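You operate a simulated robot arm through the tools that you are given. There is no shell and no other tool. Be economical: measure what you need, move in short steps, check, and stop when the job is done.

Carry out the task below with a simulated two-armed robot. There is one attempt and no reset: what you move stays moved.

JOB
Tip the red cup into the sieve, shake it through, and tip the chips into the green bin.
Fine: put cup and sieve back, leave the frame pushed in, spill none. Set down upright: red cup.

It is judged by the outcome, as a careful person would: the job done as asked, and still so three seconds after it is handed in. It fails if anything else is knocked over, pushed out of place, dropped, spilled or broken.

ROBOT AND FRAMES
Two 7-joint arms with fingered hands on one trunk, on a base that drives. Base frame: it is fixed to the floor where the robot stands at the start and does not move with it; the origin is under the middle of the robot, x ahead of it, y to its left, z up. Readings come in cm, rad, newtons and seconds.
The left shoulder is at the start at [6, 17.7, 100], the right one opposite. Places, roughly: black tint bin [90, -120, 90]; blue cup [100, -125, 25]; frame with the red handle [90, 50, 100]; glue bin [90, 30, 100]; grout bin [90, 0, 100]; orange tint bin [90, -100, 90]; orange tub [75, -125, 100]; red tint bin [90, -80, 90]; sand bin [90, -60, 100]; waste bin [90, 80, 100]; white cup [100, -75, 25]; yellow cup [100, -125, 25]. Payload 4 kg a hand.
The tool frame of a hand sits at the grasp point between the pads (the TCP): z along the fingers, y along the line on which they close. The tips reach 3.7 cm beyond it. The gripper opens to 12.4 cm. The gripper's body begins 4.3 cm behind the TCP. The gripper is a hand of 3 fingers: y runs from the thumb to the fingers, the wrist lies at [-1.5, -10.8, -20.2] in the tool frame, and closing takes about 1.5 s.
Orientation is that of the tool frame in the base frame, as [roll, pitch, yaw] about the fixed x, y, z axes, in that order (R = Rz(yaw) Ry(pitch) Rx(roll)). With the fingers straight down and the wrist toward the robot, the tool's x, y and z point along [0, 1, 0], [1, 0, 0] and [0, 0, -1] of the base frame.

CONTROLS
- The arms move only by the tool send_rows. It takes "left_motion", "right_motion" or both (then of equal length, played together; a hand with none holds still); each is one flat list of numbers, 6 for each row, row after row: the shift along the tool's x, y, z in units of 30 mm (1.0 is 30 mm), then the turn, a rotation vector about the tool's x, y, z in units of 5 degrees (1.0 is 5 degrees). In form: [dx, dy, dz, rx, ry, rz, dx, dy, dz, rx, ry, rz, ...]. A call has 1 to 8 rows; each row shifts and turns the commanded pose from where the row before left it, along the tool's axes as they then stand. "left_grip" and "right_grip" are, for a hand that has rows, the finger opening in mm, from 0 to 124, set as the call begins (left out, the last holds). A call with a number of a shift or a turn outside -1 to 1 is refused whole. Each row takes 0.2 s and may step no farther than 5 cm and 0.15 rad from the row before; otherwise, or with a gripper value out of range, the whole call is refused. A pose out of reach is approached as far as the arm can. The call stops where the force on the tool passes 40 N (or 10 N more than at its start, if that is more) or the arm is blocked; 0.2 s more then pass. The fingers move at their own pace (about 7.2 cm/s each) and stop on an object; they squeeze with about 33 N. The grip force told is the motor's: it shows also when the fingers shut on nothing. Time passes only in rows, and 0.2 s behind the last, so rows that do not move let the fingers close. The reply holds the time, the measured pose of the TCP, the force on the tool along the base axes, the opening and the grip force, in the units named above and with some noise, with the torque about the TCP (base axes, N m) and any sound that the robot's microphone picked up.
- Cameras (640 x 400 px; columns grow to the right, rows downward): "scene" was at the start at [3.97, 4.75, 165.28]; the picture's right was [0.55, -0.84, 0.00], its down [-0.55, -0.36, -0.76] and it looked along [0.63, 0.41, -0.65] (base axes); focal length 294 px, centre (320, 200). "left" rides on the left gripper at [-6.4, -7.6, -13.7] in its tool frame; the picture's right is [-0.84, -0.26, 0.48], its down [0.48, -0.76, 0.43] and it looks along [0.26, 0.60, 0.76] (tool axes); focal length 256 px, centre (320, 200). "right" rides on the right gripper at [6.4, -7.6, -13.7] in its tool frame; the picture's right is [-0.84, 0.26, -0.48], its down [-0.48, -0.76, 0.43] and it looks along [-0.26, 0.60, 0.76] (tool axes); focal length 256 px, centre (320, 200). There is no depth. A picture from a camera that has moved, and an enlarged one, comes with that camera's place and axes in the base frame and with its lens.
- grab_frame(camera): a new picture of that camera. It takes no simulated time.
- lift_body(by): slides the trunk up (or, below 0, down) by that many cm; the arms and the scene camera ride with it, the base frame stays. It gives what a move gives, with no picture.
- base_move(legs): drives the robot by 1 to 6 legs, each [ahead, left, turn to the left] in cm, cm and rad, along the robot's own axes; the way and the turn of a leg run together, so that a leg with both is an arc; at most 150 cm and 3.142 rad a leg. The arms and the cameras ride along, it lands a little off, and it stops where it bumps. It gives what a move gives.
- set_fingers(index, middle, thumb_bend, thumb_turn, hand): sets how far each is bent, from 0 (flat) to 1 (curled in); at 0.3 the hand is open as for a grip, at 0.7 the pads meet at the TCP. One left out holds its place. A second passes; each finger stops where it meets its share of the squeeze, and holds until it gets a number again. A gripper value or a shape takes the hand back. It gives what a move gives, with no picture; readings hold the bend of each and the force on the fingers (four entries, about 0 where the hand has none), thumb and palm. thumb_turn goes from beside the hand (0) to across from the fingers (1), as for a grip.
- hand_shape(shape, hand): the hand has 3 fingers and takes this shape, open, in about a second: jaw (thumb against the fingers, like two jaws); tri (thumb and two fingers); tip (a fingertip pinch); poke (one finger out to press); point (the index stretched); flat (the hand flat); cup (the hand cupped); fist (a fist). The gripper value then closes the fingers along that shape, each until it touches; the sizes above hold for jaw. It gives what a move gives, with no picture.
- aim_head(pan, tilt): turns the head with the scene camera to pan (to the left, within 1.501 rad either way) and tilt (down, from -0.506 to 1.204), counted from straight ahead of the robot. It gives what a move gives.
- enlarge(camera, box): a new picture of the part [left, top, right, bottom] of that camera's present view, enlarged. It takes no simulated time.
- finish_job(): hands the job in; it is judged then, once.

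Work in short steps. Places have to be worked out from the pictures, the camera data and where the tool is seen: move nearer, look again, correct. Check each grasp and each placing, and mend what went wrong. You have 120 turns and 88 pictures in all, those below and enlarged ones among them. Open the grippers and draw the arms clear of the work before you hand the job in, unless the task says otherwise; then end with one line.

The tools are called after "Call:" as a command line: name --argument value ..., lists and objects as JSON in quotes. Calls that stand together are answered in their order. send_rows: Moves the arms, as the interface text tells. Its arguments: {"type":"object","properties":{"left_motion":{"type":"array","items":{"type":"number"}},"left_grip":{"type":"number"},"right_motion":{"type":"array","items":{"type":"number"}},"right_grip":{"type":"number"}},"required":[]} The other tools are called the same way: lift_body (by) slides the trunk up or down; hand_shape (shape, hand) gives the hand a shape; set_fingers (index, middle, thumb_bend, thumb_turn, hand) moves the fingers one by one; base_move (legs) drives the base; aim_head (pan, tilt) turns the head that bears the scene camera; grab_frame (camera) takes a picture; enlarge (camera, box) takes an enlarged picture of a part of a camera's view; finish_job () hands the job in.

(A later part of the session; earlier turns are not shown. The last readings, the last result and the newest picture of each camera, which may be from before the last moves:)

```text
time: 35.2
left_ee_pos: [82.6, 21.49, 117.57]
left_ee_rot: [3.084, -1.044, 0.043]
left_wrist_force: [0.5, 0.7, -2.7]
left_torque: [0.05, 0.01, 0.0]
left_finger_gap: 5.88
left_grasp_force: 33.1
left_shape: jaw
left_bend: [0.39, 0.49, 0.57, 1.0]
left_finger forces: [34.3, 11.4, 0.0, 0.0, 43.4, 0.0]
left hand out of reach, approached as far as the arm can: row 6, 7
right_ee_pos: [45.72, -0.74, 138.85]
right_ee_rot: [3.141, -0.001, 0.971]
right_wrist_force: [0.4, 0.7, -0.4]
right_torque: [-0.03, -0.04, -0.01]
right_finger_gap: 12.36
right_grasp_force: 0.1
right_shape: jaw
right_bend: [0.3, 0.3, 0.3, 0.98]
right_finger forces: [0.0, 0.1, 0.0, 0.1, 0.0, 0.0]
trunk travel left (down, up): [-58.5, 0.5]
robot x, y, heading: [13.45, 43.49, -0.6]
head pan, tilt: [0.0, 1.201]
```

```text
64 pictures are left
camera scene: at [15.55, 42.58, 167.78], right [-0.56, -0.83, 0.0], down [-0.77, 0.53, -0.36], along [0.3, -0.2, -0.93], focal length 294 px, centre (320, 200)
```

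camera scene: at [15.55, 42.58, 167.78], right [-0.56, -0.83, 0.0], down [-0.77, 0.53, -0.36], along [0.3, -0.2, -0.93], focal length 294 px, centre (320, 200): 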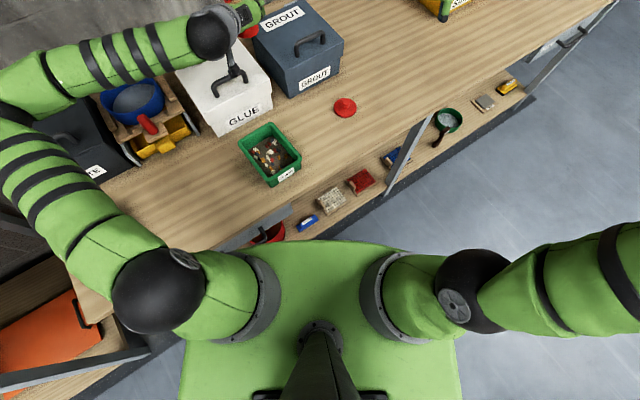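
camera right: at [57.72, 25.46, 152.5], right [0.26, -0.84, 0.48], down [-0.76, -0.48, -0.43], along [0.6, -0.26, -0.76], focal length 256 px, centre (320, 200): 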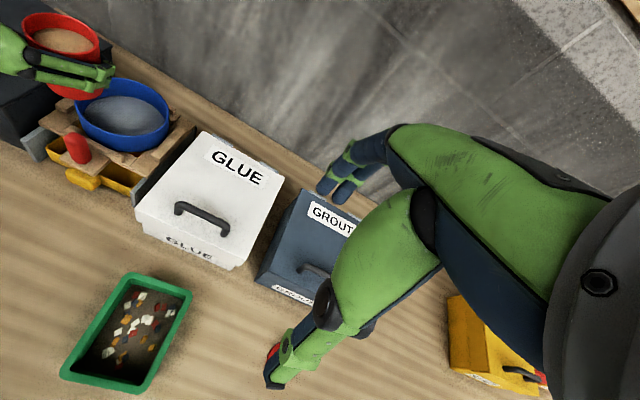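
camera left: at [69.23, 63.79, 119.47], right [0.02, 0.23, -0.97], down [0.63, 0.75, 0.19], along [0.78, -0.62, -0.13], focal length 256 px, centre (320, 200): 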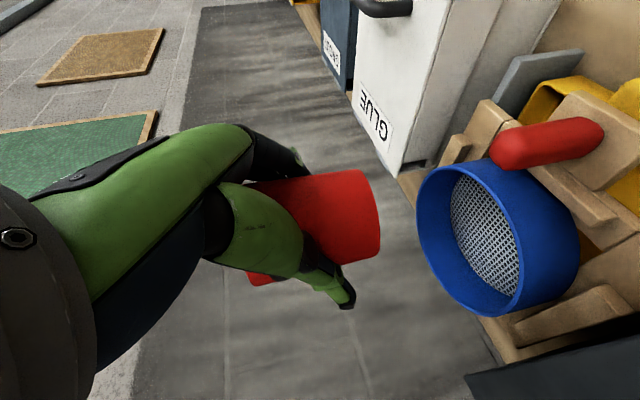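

The elbow rides high, clear of things. I slide the cup left over the glue box toward the sieve.

Call:
send_rows --left_motion '[0, -1, 0, 0, 0, 0, 0, -1, 0, 0, 0, 0, 0, -1, 0, 0, 0, 0, 0, -1, 0, 0, 0, 0, 0, -1, 0, 0, 0, 0, 0, -1, 0, 0, 0, 0, 0, -1, 0, 0, 0, 0, 0, -1, 0, 0, 0, 0]'

Call:
send_rows --left_motion '[0.23, -1, 0.39, 0, 0, 0, 0.23, -1, 0.39, 0, 0, 0, 0.23, -1, 0.39, 0, 0, 0, 0.23, -0.8, 0.39, 0, 0, 0]'

Call:
grab_frame --camera "scene"

Call:
grab_frame --camera "left"

```text
time: 37.0
left_ee_pos: [82.9, 45.59, 116.91]
left_ee_rot: [3.083, -1.043, 0.042]
left_wrist_force: [0.0, 0.1, -1.7]
left_torque: [0.05, -0.03, -0.01]
left_finger_gap: 5.89
left_grasp_force: 33.0
left_shape: jaw
left_bend: [0.39, 0.49, 0.57, 1.0]
left_finger forces: [32.7, 11.0, 0.1, 0.1, 42.2, 0.0]
right_ee_pos: [45.57, -0.74, 138.94]
right_ee_rot: [-3.14, -0.001, 0.97]
right_wrist_force: [0.5, 0.4, -0.2]
right_torque: [-0.01, 0.01, 0.0]
right_finger_gap: 12.38
right_grasp_force: 0.1
right_shape: jaw
right_bend: [0.3, 0.3, 0.3, 0.98]
right_finger forces: [0.1, 0.0, 0.1, 0.1, 0.0, 0.1]
trunk travel left (down, up): [-58.5, 0.5]
robot x, y, heading: [13.13, 43.7, -0.599]
head pan, tilt: [0.0, 1.201]
```

```text
time: 38.0
left_ee_pos: [88.48, 56.9, 116.44]
left_ee_rot: [3.084, -1.042, 0.039]
left_wrist_force: [0.8, 0.4, -2.0]
left_torque: [0.05, 0.02, -0.01]
left_finger_gap: 5.84
left_grasp_force: 32.8
left_shape: jaw
left_bend: [0.39, 0.49, 0.57, 1.0]
left_finger forces: [32.2, 11.0, 0.0, 0.0, 41.6, 0.0]
right_ee_pos: [45.66, -0.68, 138.94]
right_ee_rot: [3.14, 0.001, 0.973]
right_wrist_force: [-0.7, 0.2, 0.0]
right_torque: [0.0, 0.0, 0.01]
right_finger_gap: 12.37
right_grasp_force: 0.1
right_shape: jaw
right_bend: [0.3, 0.3, 0.3, 0.98]
right_finger forces: [0.1, 0.1, 0.1, 0.0, 0.1, 0.0]
trunk travel left (down, up): [-58.5, 0.5]
robot x, y, heading: [13.51, 43.67, -0.601]
head pan, tilt: [0.0, 1.201]
```

```text
63 pictures are left
camera scene: at [15.57, 42.63, 167.78], right [-0.56, -0.83, 0.0], down [-0.77, 0.53, -0.36], along [0.3, -0.2, -0.93], focal length 294 px, centre (320, 200)
```

scene: 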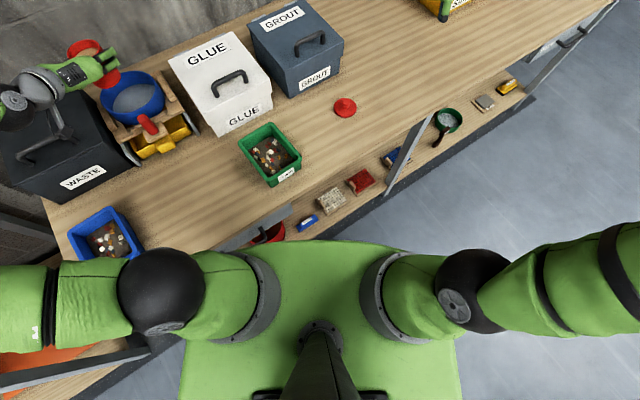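

```text
62 pictures are left
camera left: at [73.52, 64.59, 117.61], right [0.0, 0.23, -0.97], down [0.63, 0.76, 0.18], along [0.78, -0.61, -0.14], focal length 256 px, centre (320, 200)
```

left: 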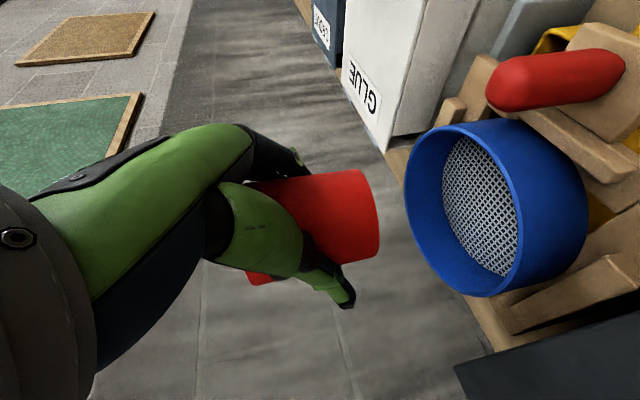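

The cup is over the sieve area and reach is fine now. I aim the head at it to measure cup versus sieve.

Call:
aim_head --pan 0.76 --tilt 0.7

Call:
enlarge --camera "scene" --box '[220, 110, 420, 235]'

```text
time: 39.1
left_ee_pos: [88.36, 56.67, 116.54]
left_ee_rot: [3.082, -1.044, 0.045]
left_wrist_force: [0.3, -0.2, -2.4]
left_torque: [0.06, -0.02, 0.01]
left_finger_gap: 5.84
left_grasp_force: 33.0
left_shape: jaw
left_bend: [0.39, 0.49, 0.57, 1.0]
left_finger forces: [32.3, 10.9, 0.0, 0.0, 41.7, 0.0]
right_ee_pos: [45.69, -0.82, 138.8]
right_ee_rot: [3.141, 0.002, 0.971]
right_wrist_force: [0.1, -0.3, 0.4]
right_torque: [0.03, 0.02, 0.04]
right_finger_gap: 12.35
right_grasp_force: 0.0
right_shape: jaw
right_bend: [0.3, 0.3, 0.3, 0.98]
right_finger forces: [0.1, 0.1, 0.0, 0.1, 0.0, 0.0]
trunk travel left (down, up): [-58.5, 0.5]
robot x, y, heading: [13.6, 43.97, -0.596]
head pan, tilt: [0.759, 0.7]
```

```text
3.20 times, centred on (320, 172) of scene
camera zoom: at [19.31, 47.08, 171.37], right [0.16, -0.99, 0.0], down [-0.64, -0.1, -0.76], along [0.75, 0.12, -0.64], focal length 940 px, centre (320, 288)
```

zoom: 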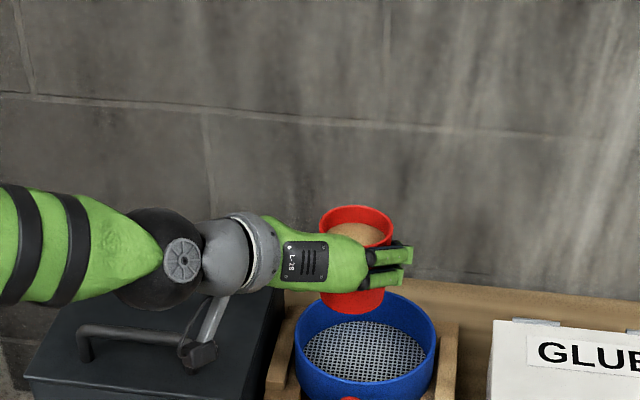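

Sieve rim reads about (91.3, 54.3) and the cup axis sits about 2 cm right of the TCP. I shift 3.3 cm left and begin tipping rightward, to 30° first.

Call:
send_rows --left_motion '[0, -0.55, 0, 0, 0, 0, 0, -0.55, 0, 0, 0, 0, 0, 0, 0, 0.5, 0, 0.866, 0, 0, 0, 0.5, 0, 0.866, 0, 0, 0, 0.5, 0, 0.866, 0, 0, 0, 0.5, 0, 0.866, 0, 0, 0, 0.5, 0, 0.866, 0, 0, 0, 0.5, 0, 0.866]'

Call:
enlarge --camera "scene" --box '[220, 110, 420, 235]'

```text
time: 40.9
left_ee_pos: [88.52, 60.06, 116.52]
left_ee_rot: [-2.319, -0.865, -0.698]
left_wrist_force: [-0.4, 0.5, -1.6]
left_torque: [0.05, -0.02, -0.04]
left_finger_gap: 5.75
left_grasp_force: 32.7
left_shape: jaw
left_bend: [0.39, 0.49, 0.57, 1.0]
left_finger forces: [30.8, 11.6, 0.0, 0.0, 40.2, 0.0]
right_ee_pos: [45.7, -0.98, 138.88]
right_ee_rot: [3.141, 0.0, 0.972]
right_wrist_force: [-0.2, 0.4, 0.8]
right_torque: [0.03, 0.03, -0.01]
right_finger_gap: 12.34
right_grasp_force: 0.1
right_shape: jaw
right_bend: [0.3, 0.3, 0.3, 0.98]
right_finger forces: [0.0, 0.0, 0.0, 0.1, 0.0, 0.0]
trunk travel left (down, up): [-58.5, 0.5]
robot x, y, heading: [13.8, 44.07, -0.597]
head pan, tilt: [0.759, 0.7]
```

```text
3.20 times, centred on (320, 172) of scene
camera zoom: at [19.3, 47.01, 171.37], right [0.16, -0.99, 0.0], down [-0.64, -0.1, -0.76], along [0.76, 0.12, -0.64], focal length 940 px, centre (320, 288)
```

zoom: 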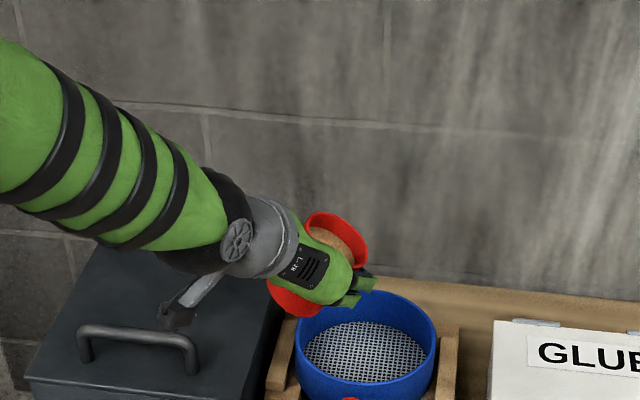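

The lip is above the sieve's middle. I continue slowly to about 50–55° and look.

Call:
send_rows --left_motion '[-0.018, 0.118, 0.01, 0.3, 0, 0.52, -0.018, 0.118, 0.01, 0.3, 0, 0.52, -0.018, 0.118, 0.01, 0.3, 0, 0.52, -0.018, 0.118, 0.01, 0.3, 0, 0.52, -0.018, 0.118, 0.01, 0.3, 0, 0.52, -0.018, 0.118, 0.01, 0.3, 0, 0.52, 0, 0, 0, 0.3, 0, 0.52, 0, 0, 0, 0, 0, 0]'

Call:
enlarge --camera "scene" --box '[220, 130, 420, 255]'

```text
time: 42.7
left_ee_pos: [84.35, 62.68, 113.16]
left_ee_rot: [-1.975, -0.618, -0.938]
left_wrist_force: [1.1, -0.7, -3.0]
left_torque: [-0.04, -0.02, -0.01]
left_finger_gap: 5.77
left_grasp_force: 33.4
left_shape: jaw
left_bend: [0.39, 0.49, 0.57, 1.0]
left_finger forces: [30.5, 11.6, 0.1, 0.0, 39.8, 0.1]
left hand out of reach, approached as far as the arm can: row 4, 5, 6, 7
right_ee_pos: [45.72, -0.75, 138.85]
right_ee_rot: [3.141, 0.0, 0.972]
right_wrist_force: [-0.3, 0.2, -0.3]
right_torque: [-0.03, -0.04, -0.01]
right_finger_gap: 12.38
right_grasp_force: 0.0
right_shape: jaw
right_bend: [0.3, 0.3, 0.3, 0.98]
right_finger forces: [0.0, 0.0, 0.0, 0.0, 0.1, 0.0]
trunk travel left (down, up): [-58.5, 0.5]
robot x, y, heading: [13.43, 43.61, -0.599]
head pan, tilt: [0.759, 0.7]
```

```text
3.20 times, centred on (320, 192) of scene
camera zoom: at [19.34, 47.07, 171.37], right [0.16, -0.99, 0.0], down [-0.64, -0.1, -0.76], along [0.75, 0.12, -0.64], focal length 940 px, centre (320, 224)
```

zoom: 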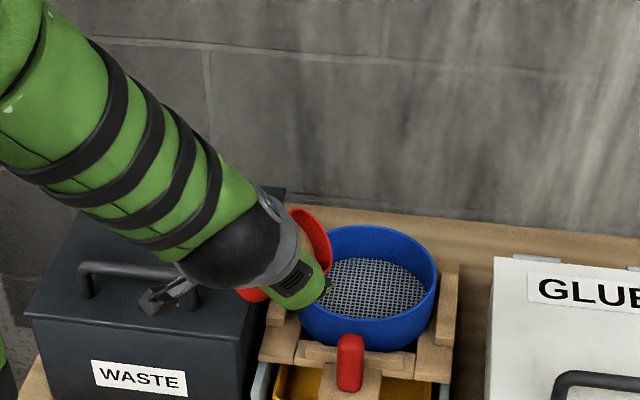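

The arm ran into a limit at about 48° and was pulled off; nothing has spilled. I go back toward upright and up at once, and then find a reachable tipping posture.

Call:
send_rows --left_motion '[0.637, -0.45, 0.335, -0.5, 0, -0.866, 0.637, -0.45, 0.335, -0.5, 0, -0.866, 0, 0, 0, -0.5, 0, -0.866, 0, 0, 0, -0.5, 0, -0.866, 0, 0, 0, -0.5, 0, -0.866, 0, 0, 0, -0.5, 0, -0.866, 0, 0, 0, -0.5, 0, -0.866, 0, 0, 0, -0.5, 0, -0.866]'

Call:
enlarge --camera "scene" --box '[220, 110, 420, 235]'

```text
time: 44.5
left_ee_pos: [88.07, 62.83, 116.57]
left_ee_rot: [-2.825, -1.022, -0.283]
left_wrist_force: [1.4, -0.6, -1.5]
left_torque: [0.0, -0.01, -0.01]
left_finger_gap: 5.74
left_grasp_force: 33.2
left_shape: jaw
left_bend: [0.39, 0.49, 0.57, 1.0]
left_finger forces: [29.0, 11.2, 0.0, 0.0, 39.8, 0.0]
right_ee_pos: [45.57, -0.7, 139.03]
right_ee_rot: [3.141, 0.004, 0.971]
right_wrist_force: [0.4, 0.4, -0.7]
right_torque: [-0.02, 0.03, 0.01]
right_finger_gap: 12.36
right_grasp_force: 0.0
right_shape: jaw
right_bend: [0.3, 0.3, 0.3, 0.98]
right_finger forces: [0.0, 0.0, 0.1, 0.0, 0.0, 0.1]
trunk travel left (down, up): [-58.5, 0.5]
robot x, y, heading: [13.82, 43.99, -0.599]
head pan, tilt: [0.759, 0.7]
```

```text
3.20 times, centred on (320, 172) of scene
camera zoom: at [19.32, 47.2, 171.37], right [0.16, -0.99, 0.0], down [-0.64, -0.1, -0.76], along [0.75, 0.12, -0.64], focal length 940 px, centre (320, 288)
```

zoom: 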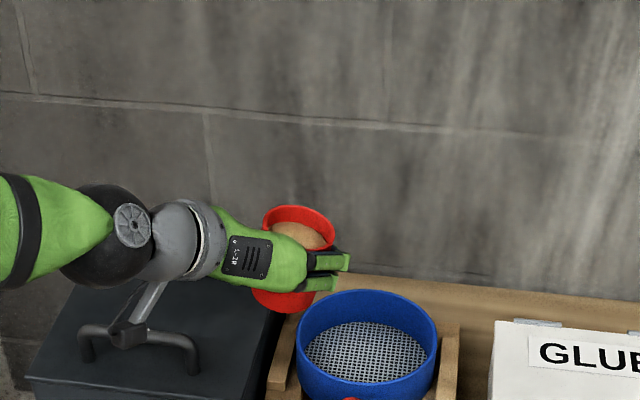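

The sand is all still in the cup. The forearm comes from the left, so I'll turn the hand's pointing direction rightward while tipping, in small safe steps.

Call:
send_rows --left_motion '[0, 0, 0, -0.232, 0.253, 0.99, 0, 0, 0, -0.232, 0.253, 0.99, 0, 0, 0, -0.232, 0.253, 0.99, 0, 0, 0, -0.232, 0.253, 0.99]'

Call:
send_rows --left_motion '[0, 0, 0, -0.2, 0.36, 0.95, 0, 0, 0, -0.2, 0.36, 0.95, 0, 0, 0, -0.2, 0.36, 0.95]'

```text
time: 45.5
left_ee_pos: [88.2, 62.67, 116.68]
left_ee_rot: [-2.395, -0.92, -0.898]
left_wrist_force: [-0.1, -0.1, -2.4]
left_torque: [0.04, 0.04, 0.01]
left_finger_gap: 5.71
left_grasp_force: 33.1
left_shape: jaw
left_bend: [0.39, 0.49, 0.57, 1.0]
left_finger forces: [28.8, 11.1, 0.0, 0.1, 39.1, 0.1]
right_ee_pos: [45.6, -0.68, 138.97]
right_ee_rot: [3.14, -0.001, 0.971]
right_wrist_force: [0.6, -0.5, -0.4]
right_torque: [0.0, -0.03, 0.0]
right_finger_gap: 12.36
right_grasp_force: 0.0
right_shape: jaw
right_bend: [0.3, 0.3, 0.3, 0.98]
right_finger forces: [0.0, 0.0, 0.1, 0.1, 0.0, 0.0]
trunk travel left (down, up): [-58.5, 0.5]
robot x, y, heading: [13.29, 44.24, -0.601]
head pan, tilt: [0.759, 0.7]
```

```text
time: 46.3
left_ee_pos: [88.15, 62.83, 116.58]
left_ee_rot: [-2.174, -0.791, -1.253]
left_wrist_force: [0.7, 0.2, -3.1]
left_torque: [0.05, 0.01, -0.02]
left_finger_gap: 5.72
left_grasp_force: 33.5
left_shape: jaw
left_bend: [0.39, 0.49, 0.57, 1.0]
left_finger forces: [29.0, 11.2, 0.0, 0.0, 38.7, 0.1]
right_ee_pos: [45.67, -0.68, 138.94]
right_ee_rot: [3.141, -0.002, 0.972]
right_wrist_force: [0.4, 0.5, -0.5]
right_torque: [-0.01, 0.0, 0.0]
right_finger_gap: 12.37
right_grasp_force: 0.1
right_shape: jaw
right_bend: [0.3, 0.3, 0.3, 0.98]
right_finger forces: [0.0, 0.0, 0.0, 0.0, 0.1, 0.1]
trunk travel left (down, up): [-58.5, 0.5]
robot x, y, heading: [13.73, 43.95, -0.599]
head pan, tilt: [0.759, 0.7]
```

Reachable so far at ~36° tilt. To get the shoulder nearer in line, I move the hand right 9.5 cm first, then shift the base left 8 cm so the cup ends where it is now.

Call:
send_rows --left_motion '[0.535, 0.587, 0.1, 0, 0, 0, 0.535, 0.587, 0.1, 0, 0, 0, 0.535, 0.587, 0.1, 0, 0, 0, 0.535, 0.587, 0.1, 0, 0, 0]'

Call:
base_move --legs '[[-4.5, 6.6, 0]]'

Call:
enlarge --camera "scene" --box '[220, 110, 420, 235]'

```text
time: 47.3
left_ee_pos: [88.08, 53.14, 116.69]
left_ee_rot: [-2.175, -0.79, -1.254]
left_wrist_force: [0.5, -0.1, -2.3]
left_torque: [0.06, 0.01, -0.01]
left_finger_gap: 5.73
left_grasp_force: 32.6
left_shape: jaw
left_bend: [0.39, 0.49, 0.57, 1.0]
left_finger forces: [28.8, 11.2, 0.0, 0.0, 38.7, 0.0]
right_ee_pos: [45.68, -0.78, 138.81]
right_ee_rot: [-3.141, 0.0, 0.972]
right_wrist_force: [-0.7, -0.7, -0.5]
right_torque: [0.03, 0.01, -0.01]
right_finger_gap: 12.37
right_grasp_force: 0.0
right_shape: jaw
right_bend: [0.3, 0.3, 0.3, 0.98]
right_finger forces: [0.0, 0.0, 0.0, 0.1, 0.1, 0.0]
trunk travel left (down, up): [-58.5, 0.5]
robot x, y, heading: [13.29, 43.92, -0.596]
head pan, tilt: [0.759, 0.7]
```

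```text
time: 48.4
left_ee_pos: [88.1, 61.29, 116.66]
left_ee_rot: [-2.178, -0.791, -1.25]
left_wrist_force: [-1.1, 0.7, -2.8]
left_torque: [0.0, 0.01, 0.0]
left_finger_gap: 5.74
left_grasp_force: 33.1
left_shape: jaw
left_bend: [0.39, 0.49, 0.57, 1.0]
left_finger forces: [28.9, 11.2, 0.0, 0.1, 38.7, 0.0]
right_ee_pos: [45.78, 7.39, 138.96]
right_ee_rot: [-3.141, 0.003, 0.973]
right_wrist_force: [-0.2, 0.1, -0.2]
right_torque: [-0.03, 0.01, -0.02]
right_finger_gap: 12.39
right_grasp_force: 0.0
right_shape: jaw
right_bend: [0.3, 0.3, 0.3, 0.98]
right_finger forces: [0.0, 0.0, 0.1, 0.0, 0.0, 0.0]
trunk travel left (down, up): [-58.5, 0.5]
robot x, y, heading: [13.56, 52.04, -0.6]
head pan, tilt: [0.759, 0.7]
```

```text
3.20 times, centred on (320, 172) of scene
camera zoom: at [19.29, 55.27, 171.37], right [0.16, -0.99, 0.0], down [-0.64, -0.1, -0.76], along [0.76, 0.12, -0.64], focal length 940 px, centre (320, 288)
```

zoom: 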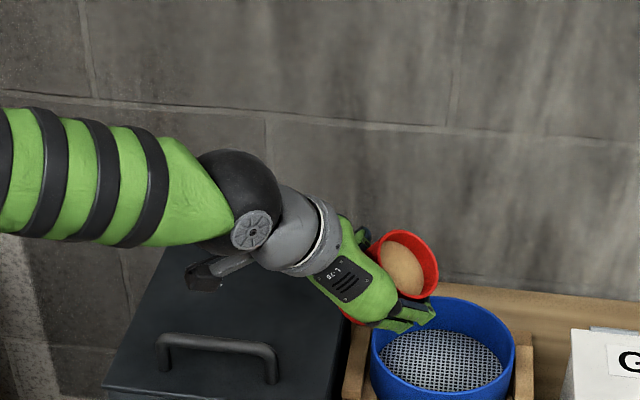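

The lip is about 5 cm short of the sieve centre in x. I move 4.5 cm ahead and check reach.

Call:
send_rows --left_motion '[0.083, -0.134, 0.34, 0, 0, 0, 0.083, -0.134, 0.34, 0, 0, 0, 0.083, -0.134, 0.34, 0, 0, 0, 0.083, -0.134, 0.34, 0, 0, 0]'

Call:
send_rows --left_motion '[0, 0, 0, -0.04, 0.36, 0.66, 0, 0, 0, -0.04, 0.36, 0.66, 0, 0, 0, -0.04, 0.36, 0.66]'

```text
time: 49.4
left_ee_pos: [92.56, 61.13, 116.57]
left_ee_rot: [-2.174, -0.792, -1.252]
left_wrist_force: [0.7, -0.8, -3.0]
left_torque: [0.04, -0.02, 0.0]
left_finger_gap: 5.73
left_grasp_force: 33.0
left_shape: jaw
left_bend: [0.39, 0.49, 0.57, 1.0]
left_finger forces: [28.7, 11.2, 0.0, 0.0, 38.5, 0.0]
right_ee_pos: [45.65, 7.32, 138.98]
right_ee_rot: [-3.141, 0.0, 0.971]
right_wrist_force: [-0.5, 0.6, -0.7]
right_torque: [0.01, 0.0, -0.02]
right_finger_gap: 12.38
right_grasp_force: 0.1
right_shape: jaw
right_bend: [0.3, 0.3, 0.3, 0.98]
right_finger forces: [0.1, 0.1, 0.0, 0.0, 0.1, 0.0]
trunk travel left (down, up): [-58.5, 0.5]
robot x, y, heading: [13.3, 51.92, -0.597]
head pan, tilt: [0.759, 0.7]
```

```text
time: 50.2
left_ee_pos: [92.52, 60.98, 116.75]
left_ee_rot: [-2.031, -0.691, -1.483]
left_wrist_force: [-0.1, -0.4, -1.7]
left_torque: [0.0, 0.0, -0.02]
left_finger_gap: 5.74
left_grasp_force: 33.6
left_shape: jaw
left_bend: [0.39, 0.49, 0.57, 1.0]
left_finger forces: [28.9, 11.1, 0.0, 0.1, 38.4, 0.0]
right_ee_pos: [45.65, 7.15, 139.01]
right_ee_rot: [-3.141, 0.0, 0.972]
right_wrist_force: [0.5, 0.4, -0.6]
right_torque: [-0.02, 0.04, 0.0]
right_finger_gap: 12.38
right_grasp_force: 0.0
right_shape: jaw
right_bend: [0.3, 0.3, 0.3, 0.98]
right_finger forces: [0.0, 0.0, 0.1, 0.1, 0.0, 0.0]
trunk travel left (down, up): [-58.5, 0.5]
robot x, y, heading: [13.63, 51.97, -0.596]
head pan, tilt: [0.759, 0.7]
```

Reach is good; tilt is about 44° and the lip is over the sieve. I continue in slow 3° rows, shifting the hand to keep the lip centred.

Call:
send_rows --left_motion '[0.013, 0.125, 0.086, 0.15, 0.25, 0.6, 0.013, 0.125, 0.086, 0.15, 0.25, 0.6, 0.013, 0.125, 0.086, 0.15, 0.25, 0.6, 0.013, 0.125, 0.086, 0.15, 0.25, 0.6, 0.013, 0.125, 0.086, 0.15, 0.25, 0.6]'

Call:
enlarge --camera "scene" --box '[260, 130, 420, 230]'

```text
time: 51.4
left_ee_pos: [93.09, 59.66, 115.01]
left_ee_rot: [-1.834, -0.481, -1.714]
left_wrist_force: [-0.5, 0.8, -3.1]
left_torque: [0.0, -0.03, 0.0]
left_finger_gap: 5.72
left_grasp_force: 32.4
left_shape: jaw
left_bend: [0.39, 0.49, 0.57, 1.0]
left_finger forces: [28.9, 11.3, 0.0, 0.1, 38.4, 0.0]
right_ee_pos: [45.62, 7.2, 138.94]
right_ee_rot: [-3.141, -0.002, 0.972]
right_wrist_force: [-0.4, 0.4, -0.3]
right_torque: [0.0, -0.01, 0.04]
right_finger_gap: 12.36
right_grasp_force: 0.1
right_shape: jaw
right_bend: [0.3, 0.3, 0.3, 0.98]
right_finger forces: [0.0, 0.0, 0.1, 0.0, 0.1, 0.1]
trunk travel left (down, up): [-58.5, 0.5]
robot x, y, heading: [13.32, 51.95, -0.597]
head pan, tilt: [0.759, 0.7]
```

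```text
4.00 times, centred on (340, 180) of scene
camera zoom: at [19.3, 55.05, 171.37], right [0.16, -0.99, 0.0], down [-0.64, -0.1, -0.76], along [0.75, 0.12, -0.64], focal length 1175 px, centre (240, 280)
```

zoom: 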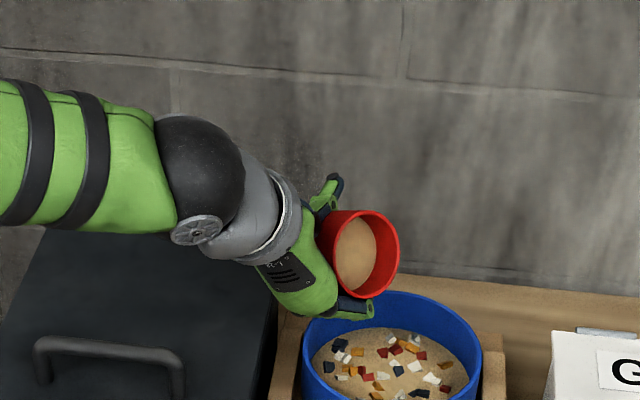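

The load is pouring neatly into the sieve; chips and sand are visible. I keep tipping slowly to empty the cup.

Call:
send_rows --left_motion '[0.055, 0.079, -0.008, 0.3, 0.19, 0.63, 0.055, 0.079, -0.008, 0.3, 0.19, 0.63, 0.055, 0.079, -0.008, 0.3, 0.19, 0.63, 0.055, 0.079, -0.008, 0.3, 0.19, 0.63, 0.055, 0.079, -0.008, 0.3, 0.19, 0.63, 0.055, 0.079, -0.008, 0.3, 0.19, 0.63]'

Call:
enlarge --camera "scene" --box '[260, 130, 420, 230]'

```text
time: 52.8
left_ee_pos: [92.36, 58.38, 114.03]
left_ee_rot: [-1.624, -0.172, -1.873]
left_wrist_force: [0.3, -0.9, -0.9]
left_torque: [0.0, 0.03, -0.03]
left_finger_gap: 5.7
left_grasp_force: 33.0
left_shape: jaw
left_bend: [0.39, 0.49, 0.57, 1.0]
left_finger forces: [28.5, 11.0, 0.1, 0.0, 38.6, 0.1]
right_ee_pos: [45.63, 7.25, 138.94]
right_ee_rot: [3.141, 0.0, 0.973]
right_wrist_force: [0.3, 0.0, -0.4]
right_torque: [0.0, 0.0, -0.03]
right_finger_gap: 12.37
right_grasp_force: 0.0
right_shape: jaw
right_bend: [0.3, 0.3, 0.3, 0.98]
right_finger forces: [0.0, 0.0, 0.1, 0.0, 0.0, 0.1]
trunk travel left (down, up): [-58.5, 0.5]
robot x, y, heading: [13.55, 51.72, -0.597]
head pan, tilt: [0.759, 0.7]
```

```text
4.00 times, centred on (340, 180) of scene
camera zoom: at [19.3, 55.07, 171.38], right [0.16, -0.99, 0.0], down [-0.64, -0.1, -0.76], along [0.75, 0.12, -0.64], focal length 1175 px, centre (240, 280)
```

zoom: 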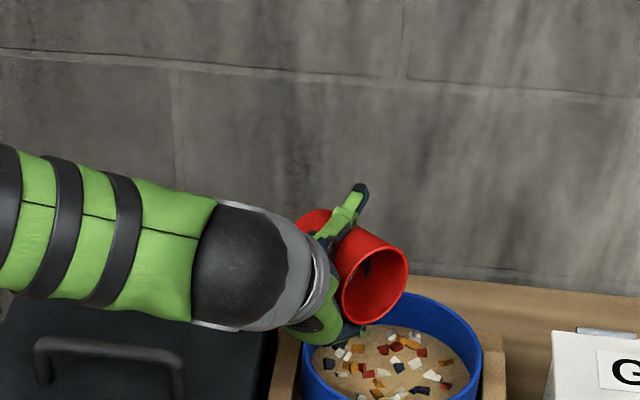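

The cup looks nearly empty. I tip on to about 115° over the sieve to drop any remnants.

Call:
send_rows --left_motion '[0.123, 0.063, -0.016, 0.45, 0, 0.78, 0.123, 0.063, -0.016, 0.45, 0, 0.78, 0.123, 0.063, -0.016, 0.45, 0, 0.78, 0.123, 0.063, -0.016, 0.45, 0, 0.78, 0.123, 0.063, -0.016, 0.45, 0, 0.78, 0.123, 0.063, -0.016, 0.45, 0, 0.78]'

Call:
enlarge --camera "scene" --box '[260, 130, 420, 230]'

```text
time: 54.2
left_ee_pos: [91.48, 56.31, 112.78]
left_ee_rot: [-1.386, 0.234, -1.845]
left_wrist_force: [-0.4, -0.4, -0.6]
left_torque: [-0.02, 0.03, -0.02]
left_finger_gap: 5.72
left_grasp_force: 33.1
left_shape: jaw
left_bend: [0.39, 0.49, 0.57, 1.0]
left_finger forces: [28.2, 10.9, 0.0, 0.1, 38.7, 0.1]
right_ee_pos: [45.65, 7.29, 138.76]
right_ee_rot: [3.141, 0.001, 0.972]
right_wrist_force: [0.3, 0.0, -0.7]
right_torque: [0.03, -0.02, 0.0]
right_finger_gap: 12.38
right_grasp_force: 0.0
right_shape: jaw
right_bend: [0.3, 0.3, 0.3, 0.98]
right_finger forces: [0.0, 0.0, 0.1, 0.1, 0.0, 0.1]
trunk travel left (down, up): [-58.5, 0.5]
robot x, y, heading: [13.58, 51.89, -0.602]
head pan, tilt: [0.759, 0.7]
```

```text
4.00 times, centred on (340, 180) of scene
camera zoom: at [19.3, 55.05, 171.38], right [0.16, -0.99, 0.0], down [-0.64, -0.1, -0.76], along [0.75, 0.12, -0.64], focal length 1175 px, centre (240, 280)
```

zoom: 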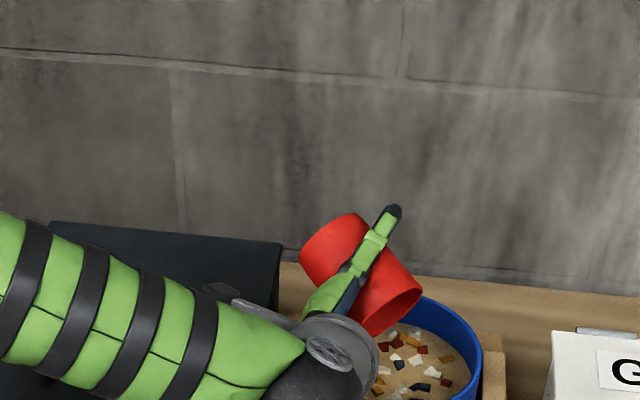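

At 107° now. A small jiggle to shed stuck grains, then I tilt back.

Call:
send_rows --left_motion '[0, 0, 0, 0.45, 0, 0.78, 0, 0, 0, 0.45, 0, 0.78, 0, 0, 0, -0.45, 0, -0.78, 0, 0, 0, 0.45, 0, 0.78, 0, 0, 0, -0.45, 0, -0.78, 0, 0, 0, 0, 0, 0]'

Call:
send_rows --left_motion '[-0.123, -0.063, 0.016, -0.55, 0, -0.95, -0.123, -0.063, 0.016, -0.55, 0, -0.95, -0.123, -0.063, 0.016, -0.55, 0, -0.95, -0.123, -0.063, 0.016, -0.55, 0, -0.95, -0.123, -0.063, 0.016, -0.55, 0, -0.95, -0.123, -0.063, 0.016, -0.55, 0, -0.95]'

Call:
enlarge --camera "scene" --box '[260, 130, 420, 230]'

```text
time: 55.6
left_ee_pos: [91.79, 57.04, 113.56]
left_ee_rot: [-1.342, 0.301, -1.832]
left_wrist_force: [0.2, 0.7, -1.0]
left_torque: [0.01, 0.06, 0.0]
left_finger_gap: 5.7
left_grasp_force: 33.3
left_shape: jaw
left_bend: [0.39, 0.49, 0.57, 1.0]
left_finger forces: [28.0, 10.7, 0.1, 0.0, 38.6, 0.0]
left hand out of reach, approached as far as the arm can: row 2
right_ee_pos: [45.66, 7.15, 138.88]
right_ee_rot: [-3.141, 0.001, 0.972]
right_wrist_force: [-0.3, 0.3, -0.3]
right_torque: [0.01, 0.02, 0.02]
right_finger_gap: 12.38
right_grasp_force: 0.1
right_shape: jaw
right_bend: [0.3, 0.3, 0.3, 0.98]
right_finger forces: [0.0, 0.0, 0.0, 0.0, 0.0, 0.0]
trunk travel left (down, up): [-58.5, 0.5]
robot x, y, heading: [13.37, 52.05, -0.598]
head pan, tilt: [0.759, 0.7]
```

```text
time: 57.0
left_ee_pos: [92.46, 58.92, 115.23]
left_ee_rot: [-1.638, -0.194, -1.872]
left_wrist_force: [-0.1, 0.5, -1.1]
left_torque: [0.0, -0.04, 0.0]
left_finger_gap: 5.62
left_grasp_force: 32.6
left_shape: jaw
left_bend: [0.39, 0.5, 0.57, 1.0]
left_finger forces: [27.6, 10.6, 0.0, 0.0, 38.3, 0.0]
right_ee_pos: [45.53, 7.18, 138.9]
right_ee_rot: [3.141, 0.002, 0.972]
right_wrist_force: [-0.1, -0.1, 0.4]
right_torque: [-0.01, 0.02, 0.03]
right_finger_gap: 12.37
right_grasp_force: 0.0
right_shape: jaw
right_bend: [0.3, 0.3, 0.3, 0.98]
right_finger forces: [0.1, 0.0, 0.1, 0.0, 0.0, 0.0]
trunk travel left (down, up): [-58.5, 0.5]
robot x, y, heading: [13.36, 52.15, -0.601]
head pan, tilt: [0.759, 0.7]
```

```text
4.00 times, centred on (340, 180) of scene
camera zoom: at [19.26, 55.06, 171.37], right [0.16, -0.99, 0.0], down [-0.64, -0.1, -0.76], along [0.76, 0.12, -0.64], focal length 1175 px, centre (240, 280)
```

zoom: 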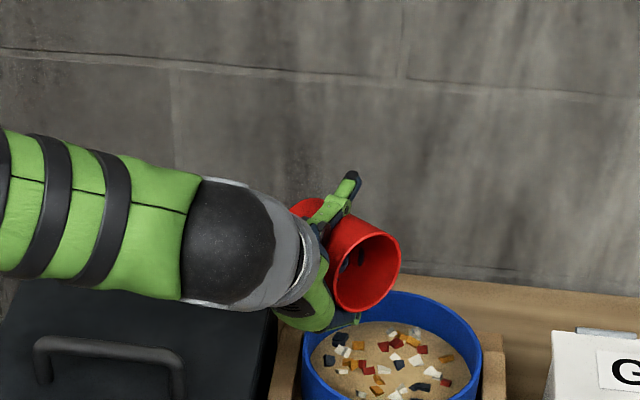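

The dark spots are the fingertips against the wall; the cup is empty. I reverse the path back toward upright.

Call:
send_rows --left_motion '[-0.055, -0.079, 0.008, -0.3, -0.19, -0.63, -0.055, -0.079, 0.008, -0.3, -0.19, -0.63, -0.055, -0.079, 0.008, -0.3, -0.19, -0.63, -0.055, -0.079, 0.008, -0.3, -0.19, -0.63, -0.055, -0.079, 0.008, -0.3, -0.19, -0.63, -0.055, -0.079, 0.008, -0.3, -0.19, -0.63, -0.013, -0.125, -0.086, -0.15, -0.25, -0.6, -0.013, -0.125, -0.086, -0.15, -0.25, -0.6]'

Call:
send_rows --left_motion '[-0.013, -0.125, -0.086, -0.15, -0.25, -0.6, -0.013, -0.125, -0.086, -0.15, -0.25, -0.6, -0.013, -0.125, -0.086, -0.15, -0.25, -0.6, 0, 0, 0, 0.04, -0.36, -0.66, 0, 0, 0, 0.04, -0.36, -0.66, 0, 0, 0, 0.04, -0.36, -0.66, 0.2, -0.2, -0.13, 0, 0, 0]'

Call:
enlarge --camera "scene" --box '[260, 130, 420, 230]'

```text
time: 58.8
left_ee_pos: [92.96, 60.89, 116.79]
left_ee_rot: [-1.926, -0.588, -1.62]
left_wrist_force: [0.2, 0.1, -0.5]
left_torque: [0.02, 0.02, 0.03]
left_finger_gap: 5.58
left_grasp_force: 32.6
left_shape: jaw
left_bend: [0.39, 0.5, 0.57, 1.0]
left_finger forces: [27.5, 10.4, 0.0, 0.0, 38.1, 0.0]
right_ee_pos: [45.67, 7.21, 138.89]
right_ee_rot: [-3.141, 0.0, 0.971]
right_wrist_force: [0.0, -0.5, -0.7]
right_torque: [0.03, 0.01, 0.01]
right_finger_gap: 12.38
right_grasp_force: 0.0
right_shape: jaw
right_bend: [0.3, 0.3, 0.3, 0.98]
right_finger forces: [0.0, 0.0, 0.0, 0.1, 0.0, 0.0]
trunk travel left (down, up): [-58.5, 0.5]
robot x, y, heading: [13.58, 51.52, -0.601]
head pan, tilt: [0.759, 0.7]
```

```text
time: 60.4
left_ee_pos: [92.74, 61.9, 118.71]
left_ee_rot: [-2.208, -0.8, -1.229]
left_wrist_force: [0.0, 0.0, -1.1]
left_torque: [0.0, 0.02, 0.02]
left_finger_gap: 5.64
left_grasp_force: 33.4
left_shape: jaw
left_bend: [0.39, 0.5, 0.57, 1.0]
left_finger forces: [27.4, 10.6, 0.0, 0.0, 38.1, 0.0]
right_ee_pos: [45.62, 7.28, 138.82]
right_ee_rot: [-3.14, 0.0, 0.972]
right_wrist_force: [0.5, -0.2, 0.0]
right_torque: [0.01, 0.01, 0.0]
right_finger_gap: 12.39
right_grasp_force: 0.1
right_shape: jaw
right_bend: [0.3, 0.3, 0.3, 0.98]
right_finger forces: [0.0, 0.0, 0.0, 0.0, 0.0, 0.0]
trunk travel left (down, up): [-58.5, 0.5]
robot x, y, heading: [13.47, 52.01, -0.596]
head pan, tilt: [0.759, 0.7]
```

```text
4.00 times, centred on (340, 180) of scene
camera zoom: at [19.26, 55.08, 171.37], right [0.16, -0.99, 0.0], down [-0.64, -0.1, -0.76], along [0.76, 0.12, -0.64], focal length 1175 px, centre (240, 280)
```

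zoom: 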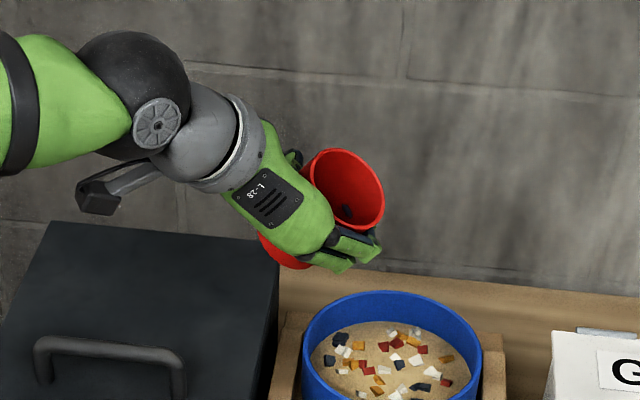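

The sieve now holds the sand and chips. I draw the cup back right and near, level it, then drive to the cup's place.

Call:
send_rows --left_motion '[0.4, 0.8, -0.44, 0, 0, 0, 0.4, 0.8, -0.44, 0, 0, 0, 0.4, 0.8, -0.44, 0, 0, 0, 0.4, 0.8, -0.44, 0, 0, 0, 0.4, 0.8, -0.44, 0, 0, 0]'

Call:
send_rows --left_motion '[0, 0, 0, -0.5, 0, -0.866, 0, 0, 0, -0.5, 0, -0.866, 0, 0, 0, -0.5, 0, -0.866, 0, 0, 0, -0.5, 0, -0.866, 0, 0, 0, -0.5, 0, -0.866, 0, 0, 0, -0.5, 0, -0.866, 0, 0, 0, -0.4, 0, -0.7]'

Call:
base_move --legs '[[16.6, -51.7, 0]]'

Call:
base_move --legs '[[0, 0, 0.598]]'

```text
time: 61.6
left_ee_pos: [83.75, 49.76, 118.97]
left_ee_rot: [-2.208, -0.801, -1.231]
left_wrist_force: [-1.0, -0.1, -1.0]
left_torque: [-0.01, -0.02, 0.03]
left_finger_gap: 5.61
left_grasp_force: 33.5
left_shape: jaw
left_bend: [0.39, 0.5, 0.57, 1.0]
left_finger forces: [27.4, 10.8, 0.0, 0.0, 38.1, 0.0]
right_ee_pos: [45.7, 7.22, 138.89]
right_ee_rot: [-3.141, 0.001, 0.971]
right_wrist_force: [-0.2, -1.2, 0.2]
right_torque: [0.0, 0.0, 0.0]
right_finger_gap: 12.37
right_grasp_force: 0.1
right_shape: jaw
right_bend: [0.3, 0.3, 0.3, 0.98]
right_finger forces: [0.0, 0.1, 0.0, 0.1, 0.1, 0.0]
trunk travel left (down, up): [-58.5, 0.5]
robot x, y, heading: [13.56, 51.58, -0.598]
head pan, tilt: [0.759, 0.7]
```

```text
time: 63.2
left_ee_pos: [83.81, 49.8, 119.1]
left_ee_rot: [3.136, -1.046, -0.455]
left_wrist_force: [0.0, -0.6, -0.5]
left_torque: [-0.01, -0.01, 0.0]
left_finger_gap: 5.58
left_grasp_force: 33.2
left_shape: jaw
left_bend: [0.39, 0.5, 0.57, 1.0]
left_finger forces: [27.0, 10.9, 0.0, 0.0, 38.1, 0.0]
right_ee_pos: [45.61, 7.39, 138.87]
right_ee_rot: [3.141, 0.001, 0.973]
right_wrist_force: [0.1, -0.4, -0.3]
right_torque: [0.04, -0.01, 0.01]
right_finger_gap: 12.35
right_grasp_force: 0.1
right_shape: jaw
right_bend: [0.3, 0.3, 0.3, 0.98]
right_finger forces: [0.0, 0.0, 0.0, 0.0, 0.0, 0.1]
trunk travel left (down, up): [-58.5, 0.5]
robot x, y, heading: [13.4, 52.2, -0.602]
head pan, tilt: [0.759, 0.7]
```

```text
time: 66.3
left_ee_pos: [68.46, -2.29, 119.03]
left_ee_rot: [-3.139, -1.048, -0.46]
left_wrist_force: [-0.9, 0.1, -0.9]
left_torque: [0.01, -0.05, 0.04]
left_finger_gap: 5.58
left_grasp_force: 33.1
left_shape: jaw
left_bend: [0.39, 0.5, 0.57, 1.0]
left_finger forces: [27.0, 10.9, 0.0, 0.1, 38.0, 0.1]
right_ee_pos: [30.46, -44.87, 138.91]
right_ee_rot: [-3.141, 0.0, 0.973]
right_wrist_force: [0.9, 0.0, -0.1]
right_torque: [0.01, 0.0, 0.04]
right_finger_gap: 12.37
right_grasp_force: 0.0
right_shape: jaw
right_bend: [0.3, 0.3, 0.3, 0.98]
right_finger forces: [0.0, 0.1, 0.1, 0.1, 0.0, 0.1]
trunk travel left (down, up): [-58.5, 0.5]
robot x, y, heading: [-1.75, -0.17, -0.597]
head pan, tilt: [0.759, 0.7]
```

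```text
time: 68.4
left_ee_pos: [57.14, 38.09, 119.1]
left_ee_rot: [3.14, -1.046, 0.15]
left_wrist_force: [-0.8, 1.1, -0.2]
left_torque: [0.01, 0.0, 0.03]
left_finger_gap: 5.61
left_grasp_force: 32.7
left_shape: jaw
left_bend: [0.39, 0.5, 0.57, 1.0]
left_finger forces: [26.9, 11.0, 0.1, 0.0, 38.0, 0.1]
right_ee_pos: [50.19, -18.62, 138.93]
right_ee_rot: [-3.141, 0.0, 1.578]
right_wrist_force: [-0.3, 1.1, -0.2]
right_torque: [-0.02, -0.03, -0.01]
right_finger_gap: 12.34
right_grasp_force: 0.0
right_shape: jaw
right_bend: [0.3, 0.3, 0.3, 0.98]
right_finger forces: [0.1, 0.0, 0.0, 0.0, 0.0, 0.1]
trunk travel left (down, up): [-58.5, 0.5]
robot x, y, heading: [-1.88, -0.42, 0.004]
head pan, tilt: [0.759, 0.7]
```

Upright again at home base position. I yaw the hand to 30° as at the grasp and move over the cup's old spot.

Call:
send_rows --left_motion '[0, 0, 0, 0.866, 0, -0.5, 0, 0, 0, 0.866, 0, -0.5, 0, 0, 0, 0.866, 0, -0.5, 0, 0, 0, 0.866, 0, -0.5, 0, 0, 0, 0.25, 0, -0.145]'

Call:
send_rows --left_motion '[-0.236, 0.92, -0.41, 0, 0, 0, -0.236, 0.92, -0.41, 0, 0, 0, -0.236, 0.92, -0.41, 0, 0, 0, -0.236, 0.92, -0.41, 0, 0, 0, -0.236, 0.92, -0.41, 0, 0, 0, -0.236, 0.92, -0.41, 0, 0, 0, -0.236, 0.92, -0.41, 0, 0, 0]'

Call:
aim_head --pan 0.2 --tilt 0.9

Call:
enlarge --camera "scene" --box '[200, 85, 400, 210]'

Call:
grab_frame --camera "left"

```text
time: 69.6
left_ee_pos: [57.16, 38.04, 119.1]
left_ee_rot: [3.14, -1.047, 0.524]
left_wrist_force: [-0.2, 0.1, -0.4]
left_torque: [0.04, -0.03, 0.03]
left_finger_gap: 5.54
left_grasp_force: 33.1
left_shape: jaw
left_bend: [0.4, 0.5, 0.57, 1.0]
left_finger forces: [26.6, 11.1, 0.0, 0.0, 37.6, 0.1]
right_ee_pos: [50.08, -18.69, 138.86]
right_ee_rot: [-3.14, 0.0, 1.579]
right_wrist_force: [0.5, 0.1, 0.7]
right_torque: [-0.03, 0.02, 0.01]
right_finger_gap: 12.38
right_grasp_force: 0.1
right_shape: jaw
right_bend: [0.3, 0.3, 0.3, 0.98]
right_finger forces: [0.0, 0.0, 0.0, 0.1, 0.1, 0.0]
trunk travel left (down, up): [-58.5, 0.5]
robot x, y, heading: [-2.01, -0.15, 0.008]
head pan, tilt: [0.759, 0.7]
```

```text
time: 71.2
left_ee_pos: [58.17, 16.39, 118.97]
left_ee_rot: [-3.137, -1.047, 0.518]
left_wrist_force: [0.8, -0.1, 0.1]
left_torque: [0.0, 0.02, 0.02]
left_finger_gap: 5.47
left_grasp_force: 33.3
left_shape: jaw
left_bend: [0.4, 0.5, 0.57, 1.0]
left_finger forces: [25.9, 11.0, 0.1, 0.0, 37.1, 0.1]
right_ee_pos: [50.24, -18.68, 138.88]
right_ee_rot: [-3.14, 0.001, 1.577]
right_wrist_force: [-0.2, 0.5, -0.2]
right_torque: [-0.01, -0.01, 0.0]
right_finger_gap: 12.39
right_grasp_force: 0.1
right_shape: jaw
right_bend: [0.3, 0.3, 0.3, 0.98]
right_finger forces: [0.0, 0.1, 0.0, 0.0, 0.0, 0.0]
trunk travel left (down, up): [-58.5, 0.5]
robot x, y, heading: [-1.96, 0.05, 0.009]
head pan, tilt: [0.759, 0.7]
```

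```text
time: 72.2
left_ee_pos: [58.2, 16.39, 119.15]
left_ee_rot: [-3.138, -1.052, 0.517]
left_wrist_force: [-0.8, -0.1, -1.1]
left_torque: [0.01, 0.02, 0.01]
left_finger_gap: 5.46
left_grasp_force: 32.8
left_shape: jaw
left_bend: [0.4, 0.5, 0.57, 1.0]
left_finger forces: [25.8, 10.8, 0.0, 0.0, 37.2, 0.1]
right_ee_pos: [50.09, -18.63, 138.96]
right_ee_rot: [3.141, 0.0, 1.578]
right_wrist_force: [1.2, -0.1, 0.5]
right_torque: [-0.02, 0.01, -0.01]
right_finger_gap: 12.38
right_grasp_force: 0.0
right_shape: jaw
right_bend: [0.3, 0.3, 0.3, 0.98]
right_finger forces: [0.1, 0.0, 0.1, 0.0, 0.0, 0.0]
trunk travel left (down, up): [-58.5, 0.5]
robot x, y, heading: [-2.09, -0.21, 0.007]
head pan, tilt: [0.201, 0.901]
```

```text
3.20 times, centred on (300, 148) of scene
camera zoom: at [2.52, 1.39, 169.76], right [0.21, -0.98, 0.0], down [-0.77, -0.16, -0.62], along [0.61, 0.13, -0.78], focal length 940 px, centre (384, 368)
```

zoom: 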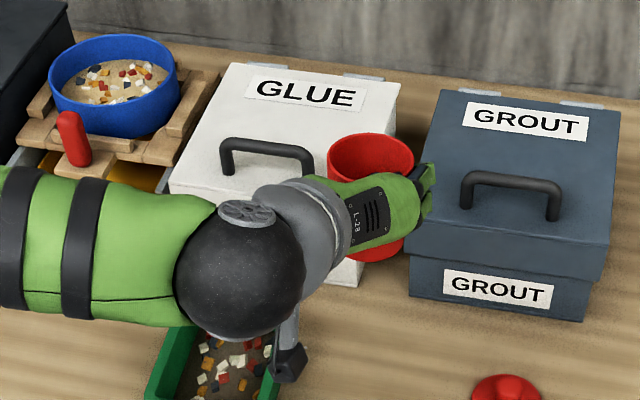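

```text
50 pictures are left
camera left: at [41.33, 15.55, 120.37], right [-0.13, 0.22, -0.97], down [0.16, 0.97, 0.2], along [0.98, -0.13, -0.16], focal length 256 px, centre (320, 200)
```

left: 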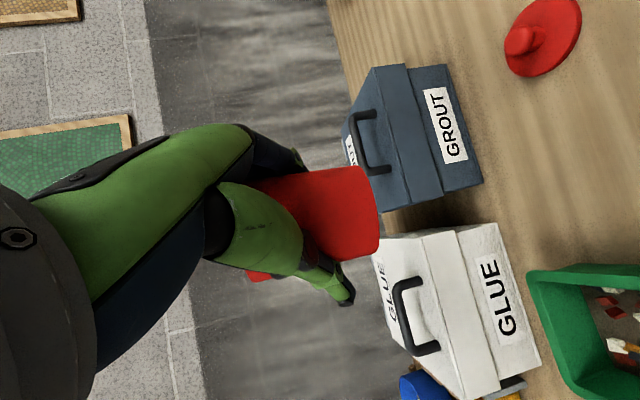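

The cup reads (59.8, 14.6), right over its old spot, and hangs in the hand as it did at the grasp. I lower the trunk and then the arm to just above the table.

Call:
lift_body --by -6

Call:
send_rows --left_motion '[-0.69, 0, 0.4, 0, 0, 0, -0.69, 0, 0.4, 0, 0, 0, -0.69, 0, 0.4, 0, 0, 0, -0.69, 0, 0.4, 0, 0, 0, -0.69, 0, 0.4, 0, 0, 0, -0.69, 0, 0.4, 0, 0, 0, -0.3, 0, 0.17, 0, 0, 0]'

```text
time: 73.2
left_ee_pos: [58.17, 16.35, 112.99]
left_ee_rot: [-3.14, -1.047, 0.518]
left_wrist_force: [0.4, 0.1, -0.7]
left_torque: [0.03, -0.02, 0.01]
left_finger_gap: 5.5
left_grasp_force: 32.9
left_shape: jaw
left_bend: [0.4, 0.5, 0.57, 1.0]
left_finger forces: [26.0, 11.0, 0.1, 0.0, 37.1, 0.0]
right_ee_pos: [50.07, -18.68, 132.93]
right_ee_rot: [3.141, 0.0, 1.576]
right_wrist_force: [0.3, 0.1, 0.2]
right_torque: [-0.01, -0.01, -0.02]
right_finger_gap: 12.4
right_grasp_force: 0.0
right_shape: jaw
right_bend: [0.3, 0.3, 0.3, 0.98]
right_finger forces: [0.0, 0.1, 0.0, 0.0, 0.0, 0.1]
trunk travel left (down, up): [-52.5, 6.5]
robot x, y, heading: [-1.39, -0.36, 0.004]
head pan, tilt: [0.201, 0.901]
```

```text
time: 74.8
left_ee_pos: [58.08, 16.31, 97.67]
left_ee_rot: [-3.141, -1.047, 0.52]
left_wrist_force: [0.1, -0.9, -0.9]
left_torque: [0.03, 0.01, -0.01]
left_finger_gap: 5.47
left_grasp_force: 32.7
left_shape: jaw
left_bend: [0.4, 0.5, 0.57, 1.0]
left_finger forces: [25.8, 10.9, 0.0, 0.0, 37.0, 0.1]
right_ee_pos: [50.06, -18.67, 132.83]
right_ee_rot: [3.141, 0.0, 1.579]
right_wrist_force: [0.4, 0.0, -0.5]
right_torque: [0.0, 0.03, 0.02]
right_finger_gap: 12.36
right_grasp_force: 0.2
right_shape: jaw
right_bend: [0.3, 0.3, 0.3, 0.98]
right_finger forces: [0.0, 0.1, 0.0, 0.1, 0.1, 0.1]
trunk travel left (down, up): [-52.5, 6.5]
robot x, y, heading: [-2.36, -0.19, 0.008]
head pan, tilt: [0.201, 0.901]
```

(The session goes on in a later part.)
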